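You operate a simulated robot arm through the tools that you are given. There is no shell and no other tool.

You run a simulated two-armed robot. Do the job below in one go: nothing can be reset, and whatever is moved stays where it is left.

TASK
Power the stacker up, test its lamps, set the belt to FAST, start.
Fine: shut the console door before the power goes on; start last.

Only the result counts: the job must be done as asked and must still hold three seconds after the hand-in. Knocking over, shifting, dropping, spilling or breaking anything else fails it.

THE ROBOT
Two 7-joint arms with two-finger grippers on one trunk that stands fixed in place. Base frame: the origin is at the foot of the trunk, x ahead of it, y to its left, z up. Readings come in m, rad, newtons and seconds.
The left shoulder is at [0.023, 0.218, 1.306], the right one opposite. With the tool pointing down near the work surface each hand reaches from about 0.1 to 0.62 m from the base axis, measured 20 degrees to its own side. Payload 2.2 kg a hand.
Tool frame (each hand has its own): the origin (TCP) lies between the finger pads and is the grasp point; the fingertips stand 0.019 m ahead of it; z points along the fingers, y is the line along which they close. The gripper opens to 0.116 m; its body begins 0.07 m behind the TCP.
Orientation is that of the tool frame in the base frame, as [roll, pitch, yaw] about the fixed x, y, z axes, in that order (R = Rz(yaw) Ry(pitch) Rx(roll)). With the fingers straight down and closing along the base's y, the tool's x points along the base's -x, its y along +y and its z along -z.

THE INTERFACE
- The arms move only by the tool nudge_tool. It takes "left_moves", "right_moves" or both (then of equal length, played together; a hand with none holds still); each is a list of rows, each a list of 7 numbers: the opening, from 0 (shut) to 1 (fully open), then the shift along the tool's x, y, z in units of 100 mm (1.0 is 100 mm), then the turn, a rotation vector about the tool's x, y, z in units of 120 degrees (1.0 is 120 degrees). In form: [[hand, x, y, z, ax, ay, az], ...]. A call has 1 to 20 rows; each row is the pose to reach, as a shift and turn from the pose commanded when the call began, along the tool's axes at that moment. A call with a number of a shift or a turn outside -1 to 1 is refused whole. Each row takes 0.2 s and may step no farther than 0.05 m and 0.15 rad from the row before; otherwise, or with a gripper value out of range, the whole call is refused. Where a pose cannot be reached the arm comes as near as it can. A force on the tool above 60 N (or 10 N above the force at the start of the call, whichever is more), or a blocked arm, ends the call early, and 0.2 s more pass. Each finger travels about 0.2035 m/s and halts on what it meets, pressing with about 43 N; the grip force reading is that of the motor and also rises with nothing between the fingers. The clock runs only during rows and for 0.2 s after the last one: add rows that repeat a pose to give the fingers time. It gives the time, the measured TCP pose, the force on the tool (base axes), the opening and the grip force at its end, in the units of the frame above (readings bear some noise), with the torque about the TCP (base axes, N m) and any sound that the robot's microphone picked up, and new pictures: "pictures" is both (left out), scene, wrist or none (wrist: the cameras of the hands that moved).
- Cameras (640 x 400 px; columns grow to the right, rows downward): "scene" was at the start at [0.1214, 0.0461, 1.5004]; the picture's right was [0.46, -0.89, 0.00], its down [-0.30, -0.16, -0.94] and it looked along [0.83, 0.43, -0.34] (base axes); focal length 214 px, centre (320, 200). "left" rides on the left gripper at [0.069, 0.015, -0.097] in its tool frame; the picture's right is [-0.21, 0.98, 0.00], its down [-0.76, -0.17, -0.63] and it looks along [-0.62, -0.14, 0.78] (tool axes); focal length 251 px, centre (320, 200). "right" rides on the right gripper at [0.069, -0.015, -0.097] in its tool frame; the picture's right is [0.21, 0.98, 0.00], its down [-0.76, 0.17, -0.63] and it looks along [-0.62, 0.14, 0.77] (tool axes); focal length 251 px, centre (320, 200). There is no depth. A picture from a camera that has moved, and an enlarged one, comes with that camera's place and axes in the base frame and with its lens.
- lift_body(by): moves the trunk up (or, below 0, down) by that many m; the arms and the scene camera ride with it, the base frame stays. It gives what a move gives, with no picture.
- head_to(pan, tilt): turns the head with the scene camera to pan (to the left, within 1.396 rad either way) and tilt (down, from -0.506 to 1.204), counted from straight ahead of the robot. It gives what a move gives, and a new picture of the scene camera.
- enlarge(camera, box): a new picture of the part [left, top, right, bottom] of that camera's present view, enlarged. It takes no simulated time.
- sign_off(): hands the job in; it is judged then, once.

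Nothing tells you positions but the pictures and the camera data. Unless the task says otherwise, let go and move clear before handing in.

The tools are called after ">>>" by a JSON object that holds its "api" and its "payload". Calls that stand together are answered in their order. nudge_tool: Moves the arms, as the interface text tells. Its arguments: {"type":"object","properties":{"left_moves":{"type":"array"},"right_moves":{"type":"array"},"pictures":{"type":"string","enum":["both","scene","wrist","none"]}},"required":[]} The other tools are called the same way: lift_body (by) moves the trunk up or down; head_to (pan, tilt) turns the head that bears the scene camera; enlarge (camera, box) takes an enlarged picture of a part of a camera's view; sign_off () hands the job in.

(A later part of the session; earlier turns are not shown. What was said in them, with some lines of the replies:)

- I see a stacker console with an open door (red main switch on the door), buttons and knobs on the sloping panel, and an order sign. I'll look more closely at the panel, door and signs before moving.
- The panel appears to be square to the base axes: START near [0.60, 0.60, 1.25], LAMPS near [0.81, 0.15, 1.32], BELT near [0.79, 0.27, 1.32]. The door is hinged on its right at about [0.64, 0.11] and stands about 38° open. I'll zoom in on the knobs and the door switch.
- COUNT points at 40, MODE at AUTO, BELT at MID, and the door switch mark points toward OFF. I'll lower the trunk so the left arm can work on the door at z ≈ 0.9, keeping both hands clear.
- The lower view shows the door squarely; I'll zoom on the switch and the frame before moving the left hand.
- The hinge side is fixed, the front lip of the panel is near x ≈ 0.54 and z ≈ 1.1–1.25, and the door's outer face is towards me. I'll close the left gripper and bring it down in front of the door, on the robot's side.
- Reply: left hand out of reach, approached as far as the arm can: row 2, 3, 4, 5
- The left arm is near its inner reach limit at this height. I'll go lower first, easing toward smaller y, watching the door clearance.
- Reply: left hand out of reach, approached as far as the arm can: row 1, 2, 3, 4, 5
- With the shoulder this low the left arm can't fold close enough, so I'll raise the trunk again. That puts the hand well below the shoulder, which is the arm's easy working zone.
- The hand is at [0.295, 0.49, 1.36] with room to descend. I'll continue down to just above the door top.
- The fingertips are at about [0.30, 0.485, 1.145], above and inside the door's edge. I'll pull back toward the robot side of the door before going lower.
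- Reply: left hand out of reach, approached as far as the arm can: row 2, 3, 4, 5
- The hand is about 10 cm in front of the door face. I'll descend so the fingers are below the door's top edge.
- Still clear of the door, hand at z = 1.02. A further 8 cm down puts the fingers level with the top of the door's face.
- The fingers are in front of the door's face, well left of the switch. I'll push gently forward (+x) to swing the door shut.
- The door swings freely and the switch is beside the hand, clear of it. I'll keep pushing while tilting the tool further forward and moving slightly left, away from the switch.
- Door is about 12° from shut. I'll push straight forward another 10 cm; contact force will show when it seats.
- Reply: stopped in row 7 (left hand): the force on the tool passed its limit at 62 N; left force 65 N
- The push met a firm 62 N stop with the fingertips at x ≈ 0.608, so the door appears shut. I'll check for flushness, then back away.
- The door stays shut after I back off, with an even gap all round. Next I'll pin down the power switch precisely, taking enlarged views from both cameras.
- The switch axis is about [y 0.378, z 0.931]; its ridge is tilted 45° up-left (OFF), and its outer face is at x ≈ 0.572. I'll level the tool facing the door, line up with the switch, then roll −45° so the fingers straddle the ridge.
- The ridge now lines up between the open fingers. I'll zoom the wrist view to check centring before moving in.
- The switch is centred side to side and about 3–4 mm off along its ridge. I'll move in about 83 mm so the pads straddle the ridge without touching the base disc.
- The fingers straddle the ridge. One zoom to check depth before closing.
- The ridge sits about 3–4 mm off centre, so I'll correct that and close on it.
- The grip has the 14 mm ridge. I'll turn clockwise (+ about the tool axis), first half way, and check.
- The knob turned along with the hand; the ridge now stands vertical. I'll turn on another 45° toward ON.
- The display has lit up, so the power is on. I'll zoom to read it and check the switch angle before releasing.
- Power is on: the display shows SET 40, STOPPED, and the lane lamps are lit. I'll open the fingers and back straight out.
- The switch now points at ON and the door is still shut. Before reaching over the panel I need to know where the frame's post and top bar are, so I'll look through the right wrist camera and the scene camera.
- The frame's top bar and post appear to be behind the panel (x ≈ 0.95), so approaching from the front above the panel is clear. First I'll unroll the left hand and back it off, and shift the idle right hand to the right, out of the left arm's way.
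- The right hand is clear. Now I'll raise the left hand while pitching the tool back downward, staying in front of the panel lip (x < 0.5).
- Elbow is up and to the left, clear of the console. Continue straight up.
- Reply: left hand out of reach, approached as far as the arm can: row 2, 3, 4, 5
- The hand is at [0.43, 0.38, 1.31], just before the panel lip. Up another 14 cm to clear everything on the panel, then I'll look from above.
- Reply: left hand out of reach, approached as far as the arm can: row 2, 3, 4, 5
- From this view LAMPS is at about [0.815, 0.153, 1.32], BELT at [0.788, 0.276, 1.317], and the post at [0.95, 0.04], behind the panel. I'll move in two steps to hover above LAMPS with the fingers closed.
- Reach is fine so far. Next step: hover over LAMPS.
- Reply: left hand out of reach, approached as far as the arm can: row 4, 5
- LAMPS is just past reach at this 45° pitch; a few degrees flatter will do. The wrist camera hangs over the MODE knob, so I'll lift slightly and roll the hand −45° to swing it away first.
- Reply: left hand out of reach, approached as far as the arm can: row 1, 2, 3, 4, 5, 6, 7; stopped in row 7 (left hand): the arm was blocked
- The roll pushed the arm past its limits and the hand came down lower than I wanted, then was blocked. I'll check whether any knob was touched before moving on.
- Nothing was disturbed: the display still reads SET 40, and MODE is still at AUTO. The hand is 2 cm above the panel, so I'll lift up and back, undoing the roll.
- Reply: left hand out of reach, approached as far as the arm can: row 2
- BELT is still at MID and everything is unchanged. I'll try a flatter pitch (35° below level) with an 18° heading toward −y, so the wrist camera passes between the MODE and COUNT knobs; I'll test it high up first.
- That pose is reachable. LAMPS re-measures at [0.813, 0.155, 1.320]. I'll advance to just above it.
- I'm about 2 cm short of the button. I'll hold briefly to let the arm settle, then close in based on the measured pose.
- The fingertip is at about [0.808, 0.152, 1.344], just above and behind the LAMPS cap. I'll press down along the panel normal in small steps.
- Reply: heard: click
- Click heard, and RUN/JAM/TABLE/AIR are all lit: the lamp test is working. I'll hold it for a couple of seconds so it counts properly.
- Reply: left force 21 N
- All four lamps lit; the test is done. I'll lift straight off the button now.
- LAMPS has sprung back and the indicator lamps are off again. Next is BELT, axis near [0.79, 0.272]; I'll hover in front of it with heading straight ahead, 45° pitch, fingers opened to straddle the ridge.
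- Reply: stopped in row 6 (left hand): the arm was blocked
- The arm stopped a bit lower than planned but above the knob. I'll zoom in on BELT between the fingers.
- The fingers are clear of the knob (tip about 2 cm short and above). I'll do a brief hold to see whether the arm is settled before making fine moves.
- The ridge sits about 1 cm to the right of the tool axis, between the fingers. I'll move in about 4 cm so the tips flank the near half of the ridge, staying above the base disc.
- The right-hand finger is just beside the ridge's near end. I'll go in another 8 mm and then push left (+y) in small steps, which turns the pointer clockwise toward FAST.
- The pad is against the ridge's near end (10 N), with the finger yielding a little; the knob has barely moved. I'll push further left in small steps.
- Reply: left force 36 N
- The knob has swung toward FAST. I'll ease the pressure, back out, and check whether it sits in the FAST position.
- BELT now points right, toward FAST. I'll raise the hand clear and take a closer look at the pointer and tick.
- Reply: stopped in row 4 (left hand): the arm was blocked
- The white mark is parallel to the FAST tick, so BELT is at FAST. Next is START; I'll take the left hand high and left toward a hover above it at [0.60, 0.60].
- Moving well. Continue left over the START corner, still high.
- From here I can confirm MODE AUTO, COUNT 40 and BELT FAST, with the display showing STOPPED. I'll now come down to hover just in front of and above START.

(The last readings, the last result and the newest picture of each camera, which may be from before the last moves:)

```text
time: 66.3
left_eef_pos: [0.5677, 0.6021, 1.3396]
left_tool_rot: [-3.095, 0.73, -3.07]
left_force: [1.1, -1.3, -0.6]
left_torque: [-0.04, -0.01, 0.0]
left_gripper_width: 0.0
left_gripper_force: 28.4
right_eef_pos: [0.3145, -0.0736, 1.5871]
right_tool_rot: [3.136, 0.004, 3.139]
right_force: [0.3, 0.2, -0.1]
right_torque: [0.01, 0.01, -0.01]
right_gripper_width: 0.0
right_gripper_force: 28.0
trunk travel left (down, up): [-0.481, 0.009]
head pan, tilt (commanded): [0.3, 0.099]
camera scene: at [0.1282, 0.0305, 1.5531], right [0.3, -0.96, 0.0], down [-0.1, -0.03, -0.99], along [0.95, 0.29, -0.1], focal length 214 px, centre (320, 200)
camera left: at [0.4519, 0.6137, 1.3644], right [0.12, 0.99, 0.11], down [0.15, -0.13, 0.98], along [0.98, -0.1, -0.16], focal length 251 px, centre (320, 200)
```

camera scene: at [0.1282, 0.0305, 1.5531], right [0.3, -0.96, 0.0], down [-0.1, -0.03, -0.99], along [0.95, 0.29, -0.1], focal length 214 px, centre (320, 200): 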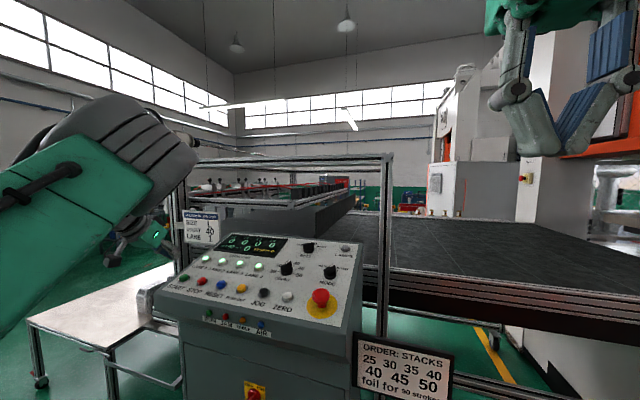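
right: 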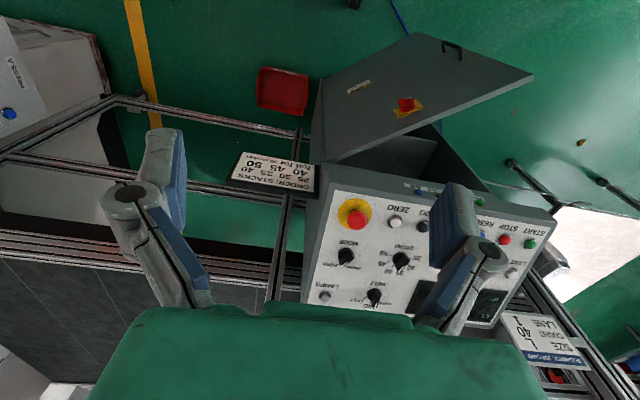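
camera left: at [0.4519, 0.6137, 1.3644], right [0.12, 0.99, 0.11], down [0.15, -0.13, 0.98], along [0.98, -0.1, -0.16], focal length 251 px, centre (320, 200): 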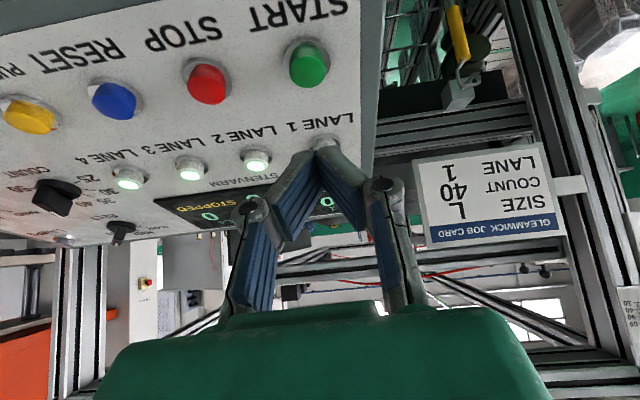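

START's cap is at about [0.593, 0.601, 1.255] and everything else is set. I'll line the fingertip up just above it.

>>> {"api": "nudge_tool", "payload": {"left_moves": [[0, 0.09, 0, 0.14, 0, 0, 0], [0, 0.18, 0, 0.29, 0, 0, 0], [0, 0.273, 0, 0.433, 0, 0, 0], [0, 0.273, 0, 0.433, 0, 0, 0]], "pictures": "both"}}

```text
time: 67.3
left_eef_pos: [0.5768, 0.5998, 1.2893]
left_tool_rot: [-3.098, 0.73, -3.069]
left_force: [0.1, 0.0, 0.4]
left_torque: [0.01, 0.0, 0.0]
left_gripper_width: 0.0
left_gripper_force: 28.5
right_eef_pos: [0.3149, -0.0721, 1.5878]
right_tool_rot: [3.139, 0.006, 3.139]
right_force: [0.4, -0.5, 0.3]
right_torque: [0.0, -0.01, 0.04]
right_gripper_width: 0.0
right_gripper_force: 28.1
trunk travel left (down, up): [-0.481, 0.009]
head pan, tilt (commanded): [0.3, 0.099]
camera scene: at [0.1281, 0.0308, 1.5531], right [0.3, -0.96, 0.0], down [-0.1, -0.03, -0.99], along [0.95, 0.29, -0.1], focal length 214 px, centre (320, 200)
camera left: at [0.4593, 0.6117, 1.3138], right [0.12, 0.99, 0.11], down [0.15, -0.13, 0.98], along [0.98, -0.1, -0.16], focal length 251 px, centre (320, 200)
```

scene: 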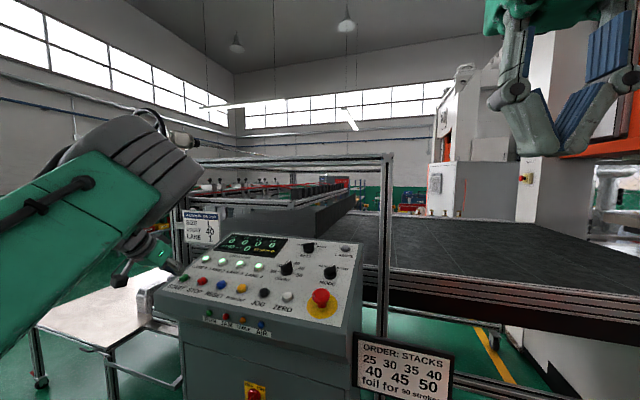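
left: 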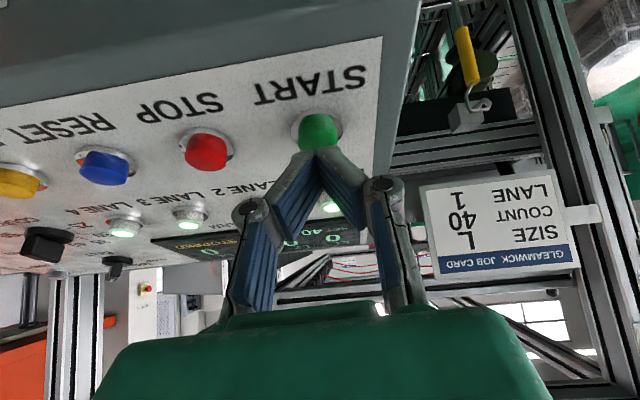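

The fingertip is right over START. Pressing down in 4 mm steps.

>>> {"api": "nudge_tool", "payload": {"left_moves": [[0, 0.023, 0.003, 0.032, 0, 0, 0], [0, 0.047, 0.006, 0.064, 0, 0, 0], [0, 0.07, 0.009, 0.097, 0, 0, 0], [0, 0.094, 0.012, 0.129, 0, 0, 0], [0, 0.117, 0.015, 0.161, 0, 0, 0]], "pictures": "both"}}

```text
time: 68.5
left_eef_pos: [0.5781, 0.5998, 1.2712]
left_tool_rot: [-3.099, 0.731, -3.071]
left_force: [-1.8, 0.5, 6.1]
left_torque: [0.0, -0.08, 0.02]
left_gripper_width: 0.0058
left_gripper_force: 28.5
right_eef_pos: [0.3147, -0.0732, 1.5876]
right_tool_rot: [3.136, 0.006, 3.138]
right_force: [-0.4, -0.1, 0.9]
right_torque: [-0.01, -0.01, 0.01]
right_gripper_width: 0.0
right_gripper_force: 28.6
trunk travel left (down, up): [-0.481, 0.009]
head pan, tilt (commanded): [0.3, 0.099]
heard: click
camera scene: at [0.1264, 0.0291, 1.5534], right [0.3, -0.96, 0.0], down [-0.1, -0.03, -0.99], along [0.95, 0.29, -0.1], focal length 214 px, centre (320, 200)
camera left: at [0.4619, 0.6113, 1.2949], right [0.12, 0.99, 0.11], down [0.14, -0.13, 0.98], along [0.98, -0.1, -0.16], focal length 251 px, centre (320, 200)
```

scene: 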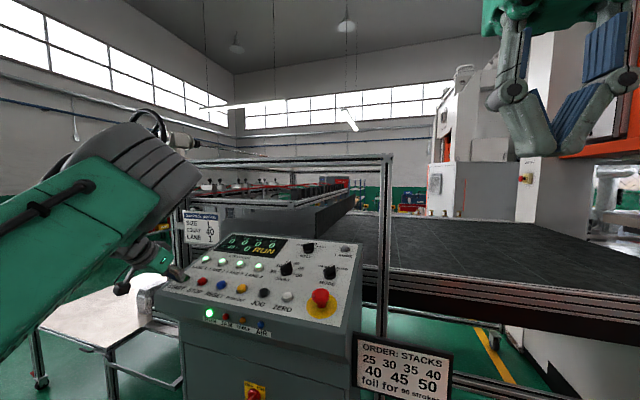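
left: 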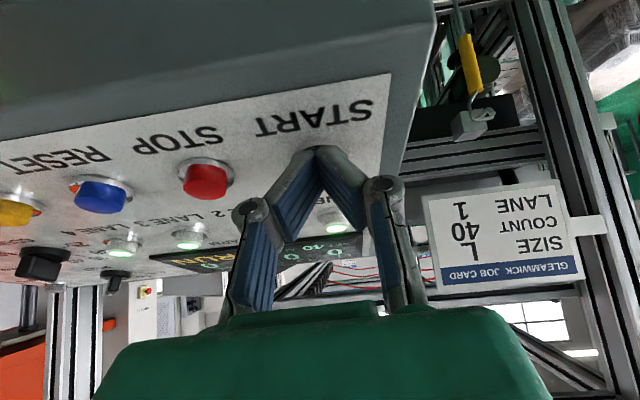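

Click heard, the display now reads RUN and the green RUN lamp is lit. I'll lift off START and move the hand clear of the panel.

>>> {"api": "nudge_tool", "payload": {"left_moves": [[0, -0.13, 0, -0.15, 0, 0, 0], [0, -0.33, 0, -0.37, 0, 0, 0], [0, -0.6, 0, -0.67, 0, 0, 0], [0, -0.85, 0, -0.95, 0, 0, 0], [0, -0.85, 0, -0.95, 0, 0, 0]], "pictures": "both"}}

>>> {"api": "enlarge", "payload": {"camera": "scene", "box": [150, 220, 370, 345]}}

```text
time: 69.7
left_eef_pos: [0.5808, 0.6042, 1.3944]
left_tool_rot: [-3.094, 0.727, -3.069]
left_force: [0.8, -0.1, 0.3]
left_torque: [0.03, 0.02, 0.0]
left_gripper_width: 0.0
left_gripper_force: 28.4
right_eef_pos: [0.3162, -0.072, 1.5874]
right_tool_rot: [3.138, 0.005, 3.138]
right_force: [-0.2, -0.2, -0.2]
right_torque: [0.02, -0.01, 0.01]
right_gripper_width: 0.0
right_gripper_force: 28.8
trunk travel left (down, up): [-0.481, 0.009]
head pan, tilt (commanded): [0.3, 0.099]
camera scene: at [0.1285, 0.0302, 1.5531], right [0.3, -0.96, 0.0], down [-0.1, -0.03, -0.99], along [0.95, 0.29, -0.1], focal length 214 px, centre (320, 200)
camera left: at [0.463, 0.6159, 1.4195], right [0.12, 0.99, 0.11], down [0.15, -0.13, 0.98], along [0.98, -0.1, -0.16], focal length 251 px, centre (320, 200)
```

scene: 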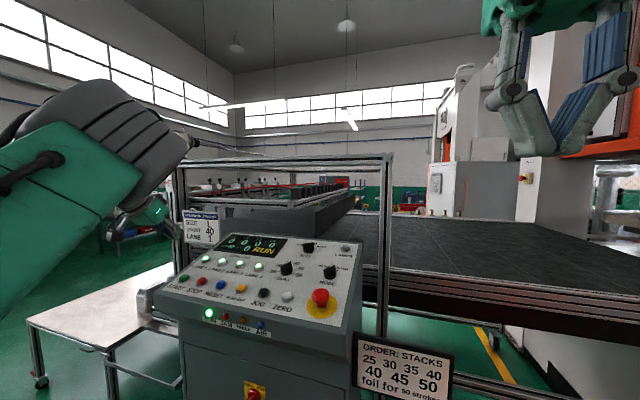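
left: 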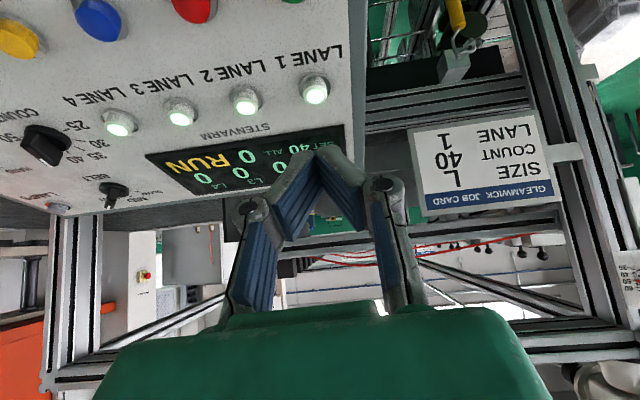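

```text
2.91 times, centred on (260, 282) of scene
camera zoom: at [0.1285, 0.0302, 1.5531], right [0.3, -0.96, 0.0], down [-0.1, -0.03, -0.99], along [0.95, 0.29, -0.1], focal length 624 px, centre (494, -40)
```

zoom: 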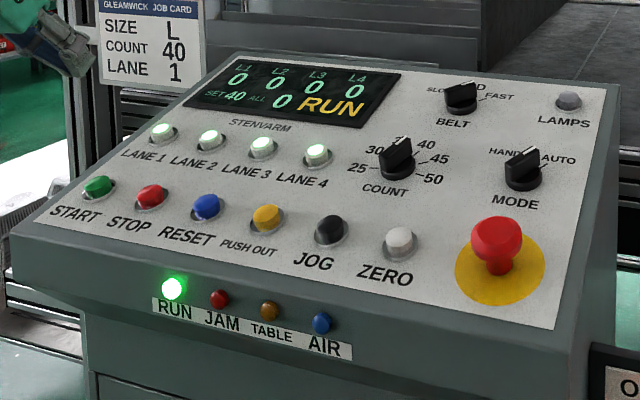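

The stacker is running with only the RUN lamp lit. I'll pull the left hand back from above the panel and check the door and power switch once more.

>>> {"api": "nudge_tool", "payload": {"left_moves": [[0, 0.15, 0, -0.25, 0, 0, 0], [0, 0.3, 0, -0.5, 0, 0, 0], [0, 0.3, 0, -0.8, 0, 0, 0], [0, 0.3, 0, -0.8, 0, 0, 0]], "pictures": "none"}}

>>> {"api": "head_to", "payload": {"pan": 0.5, "tilt": 0.6}}

>>> {"api": "enlarge", "payload": {"camera": "scene", "box": [200, 120, 460, 330]}}

```text
time: 70.7
left_eef_pos: [0.5051, 0.6037, 1.4368]
left_tool_rot: [-3.097, 0.729, -3.067]
left_force: [-0.3, 0.6, -0.2]
left_torque: [0.0, 0.02, -0.03]
left_gripper_width: 0.0003
left_gripper_force: 28.7
right_eef_pos: [0.3171, -0.0709, 1.587]
right_tool_rot: [3.138, 0.006, 3.14]
right_force: [0.1, 0.0, 0.2]
right_torque: [-0.01, 0.01, 0.0]
right_gripper_width: 0.0
right_gripper_force: 28.3
trunk travel left (down, up): [-0.481, 0.009]
head pan, tilt (commanded): [0.3, 0.099]
```

```text
time: 71.7
left_eef_pos: [0.506, 0.6038, 1.4362]
left_tool_rot: [-3.096, 0.732, -3.068]
left_force: [-0.6, -0.5, 0.5]
left_torque: [0.0, -0.02, 0.02]
left_gripper_width: 0.0
left_gripper_force: 28.9
right_eef_pos: [0.3151, -0.0723, 1.5869]
right_tool_rot: [3.138, 0.005, 3.138]
right_force: [0.2, 0.0, -0.3]
right_torque: [0.01, 0.0, 0.0]
right_gripper_width: 0.0002
right_gripper_force: 28.6
trunk travel left (down, up): [-0.481, 0.009]
head pan, tilt (commanded): [0.499, 0.6]
camera scene: at [0.1173, 0.0455, 1.5071], right [0.48, -0.88, 0.0], down [-0.5, -0.27, -0.82], along [0.72, 0.39, -0.57], focal length 214 px, centre (320, 200)
```

scene: 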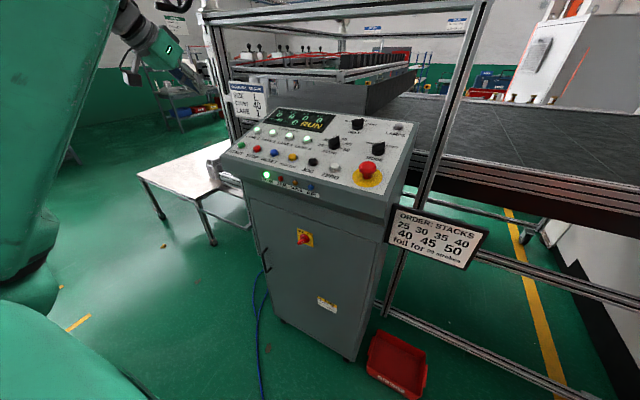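

```text
1.90 times, centred on (330, 225) of scene
camera zoom: at [0.1173, 0.0455, 1.5071], right [0.48, -0.88, 0.0], down [-0.5, -0.27, -0.82], along [0.72, 0.39, -0.57], focal length 408 px, centre (301, 152)
```

zoom: 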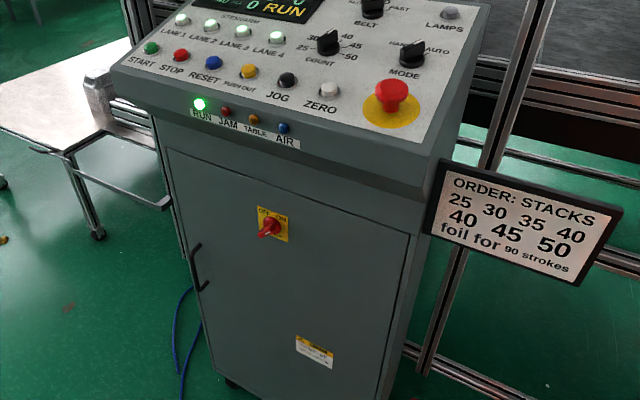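

The door is flush shut, the power switch points to ON, BELT is at FAST, and the display and green lamp show RUN. Both hands are clear of the console, so I'm handing in.

>>> {"api": "sign_off", "payload": {}}

```text
The job is handed in.
```

The stacker is running with the belt at FAST, and I've handed the job in. No verdict has come back yet.

1. **Door:** I pushed the console door shut before touching the power. It stayed flush to the end.
2. **Power:** I turned the door switch from OFF to ON. The display lit up, showing SET 40 and STOPPED.
3. **Lamp test:** I held LAMPS in for about two seconds. RUN, JAM, TABLE and AIR all lit, and went off again when I let go.
4. **Belt:** I turned BELT from MID to FAST, and its pointer lines up with the FAST tick.
5. **Start:** I pressed START last. It clicked, the display changed to RUN, and the green RUN lamp stayed on.

While I was positioning for LAMPS, the left arm reached its limit and the hand dipped to about 2 cm above the panel before I lifted it away. Nothing was disturbed: COUNT still reads 40, MODE is still AUTO, and I saw nothing else moved or knocked over. Both hands were clear of the console at hand-in.
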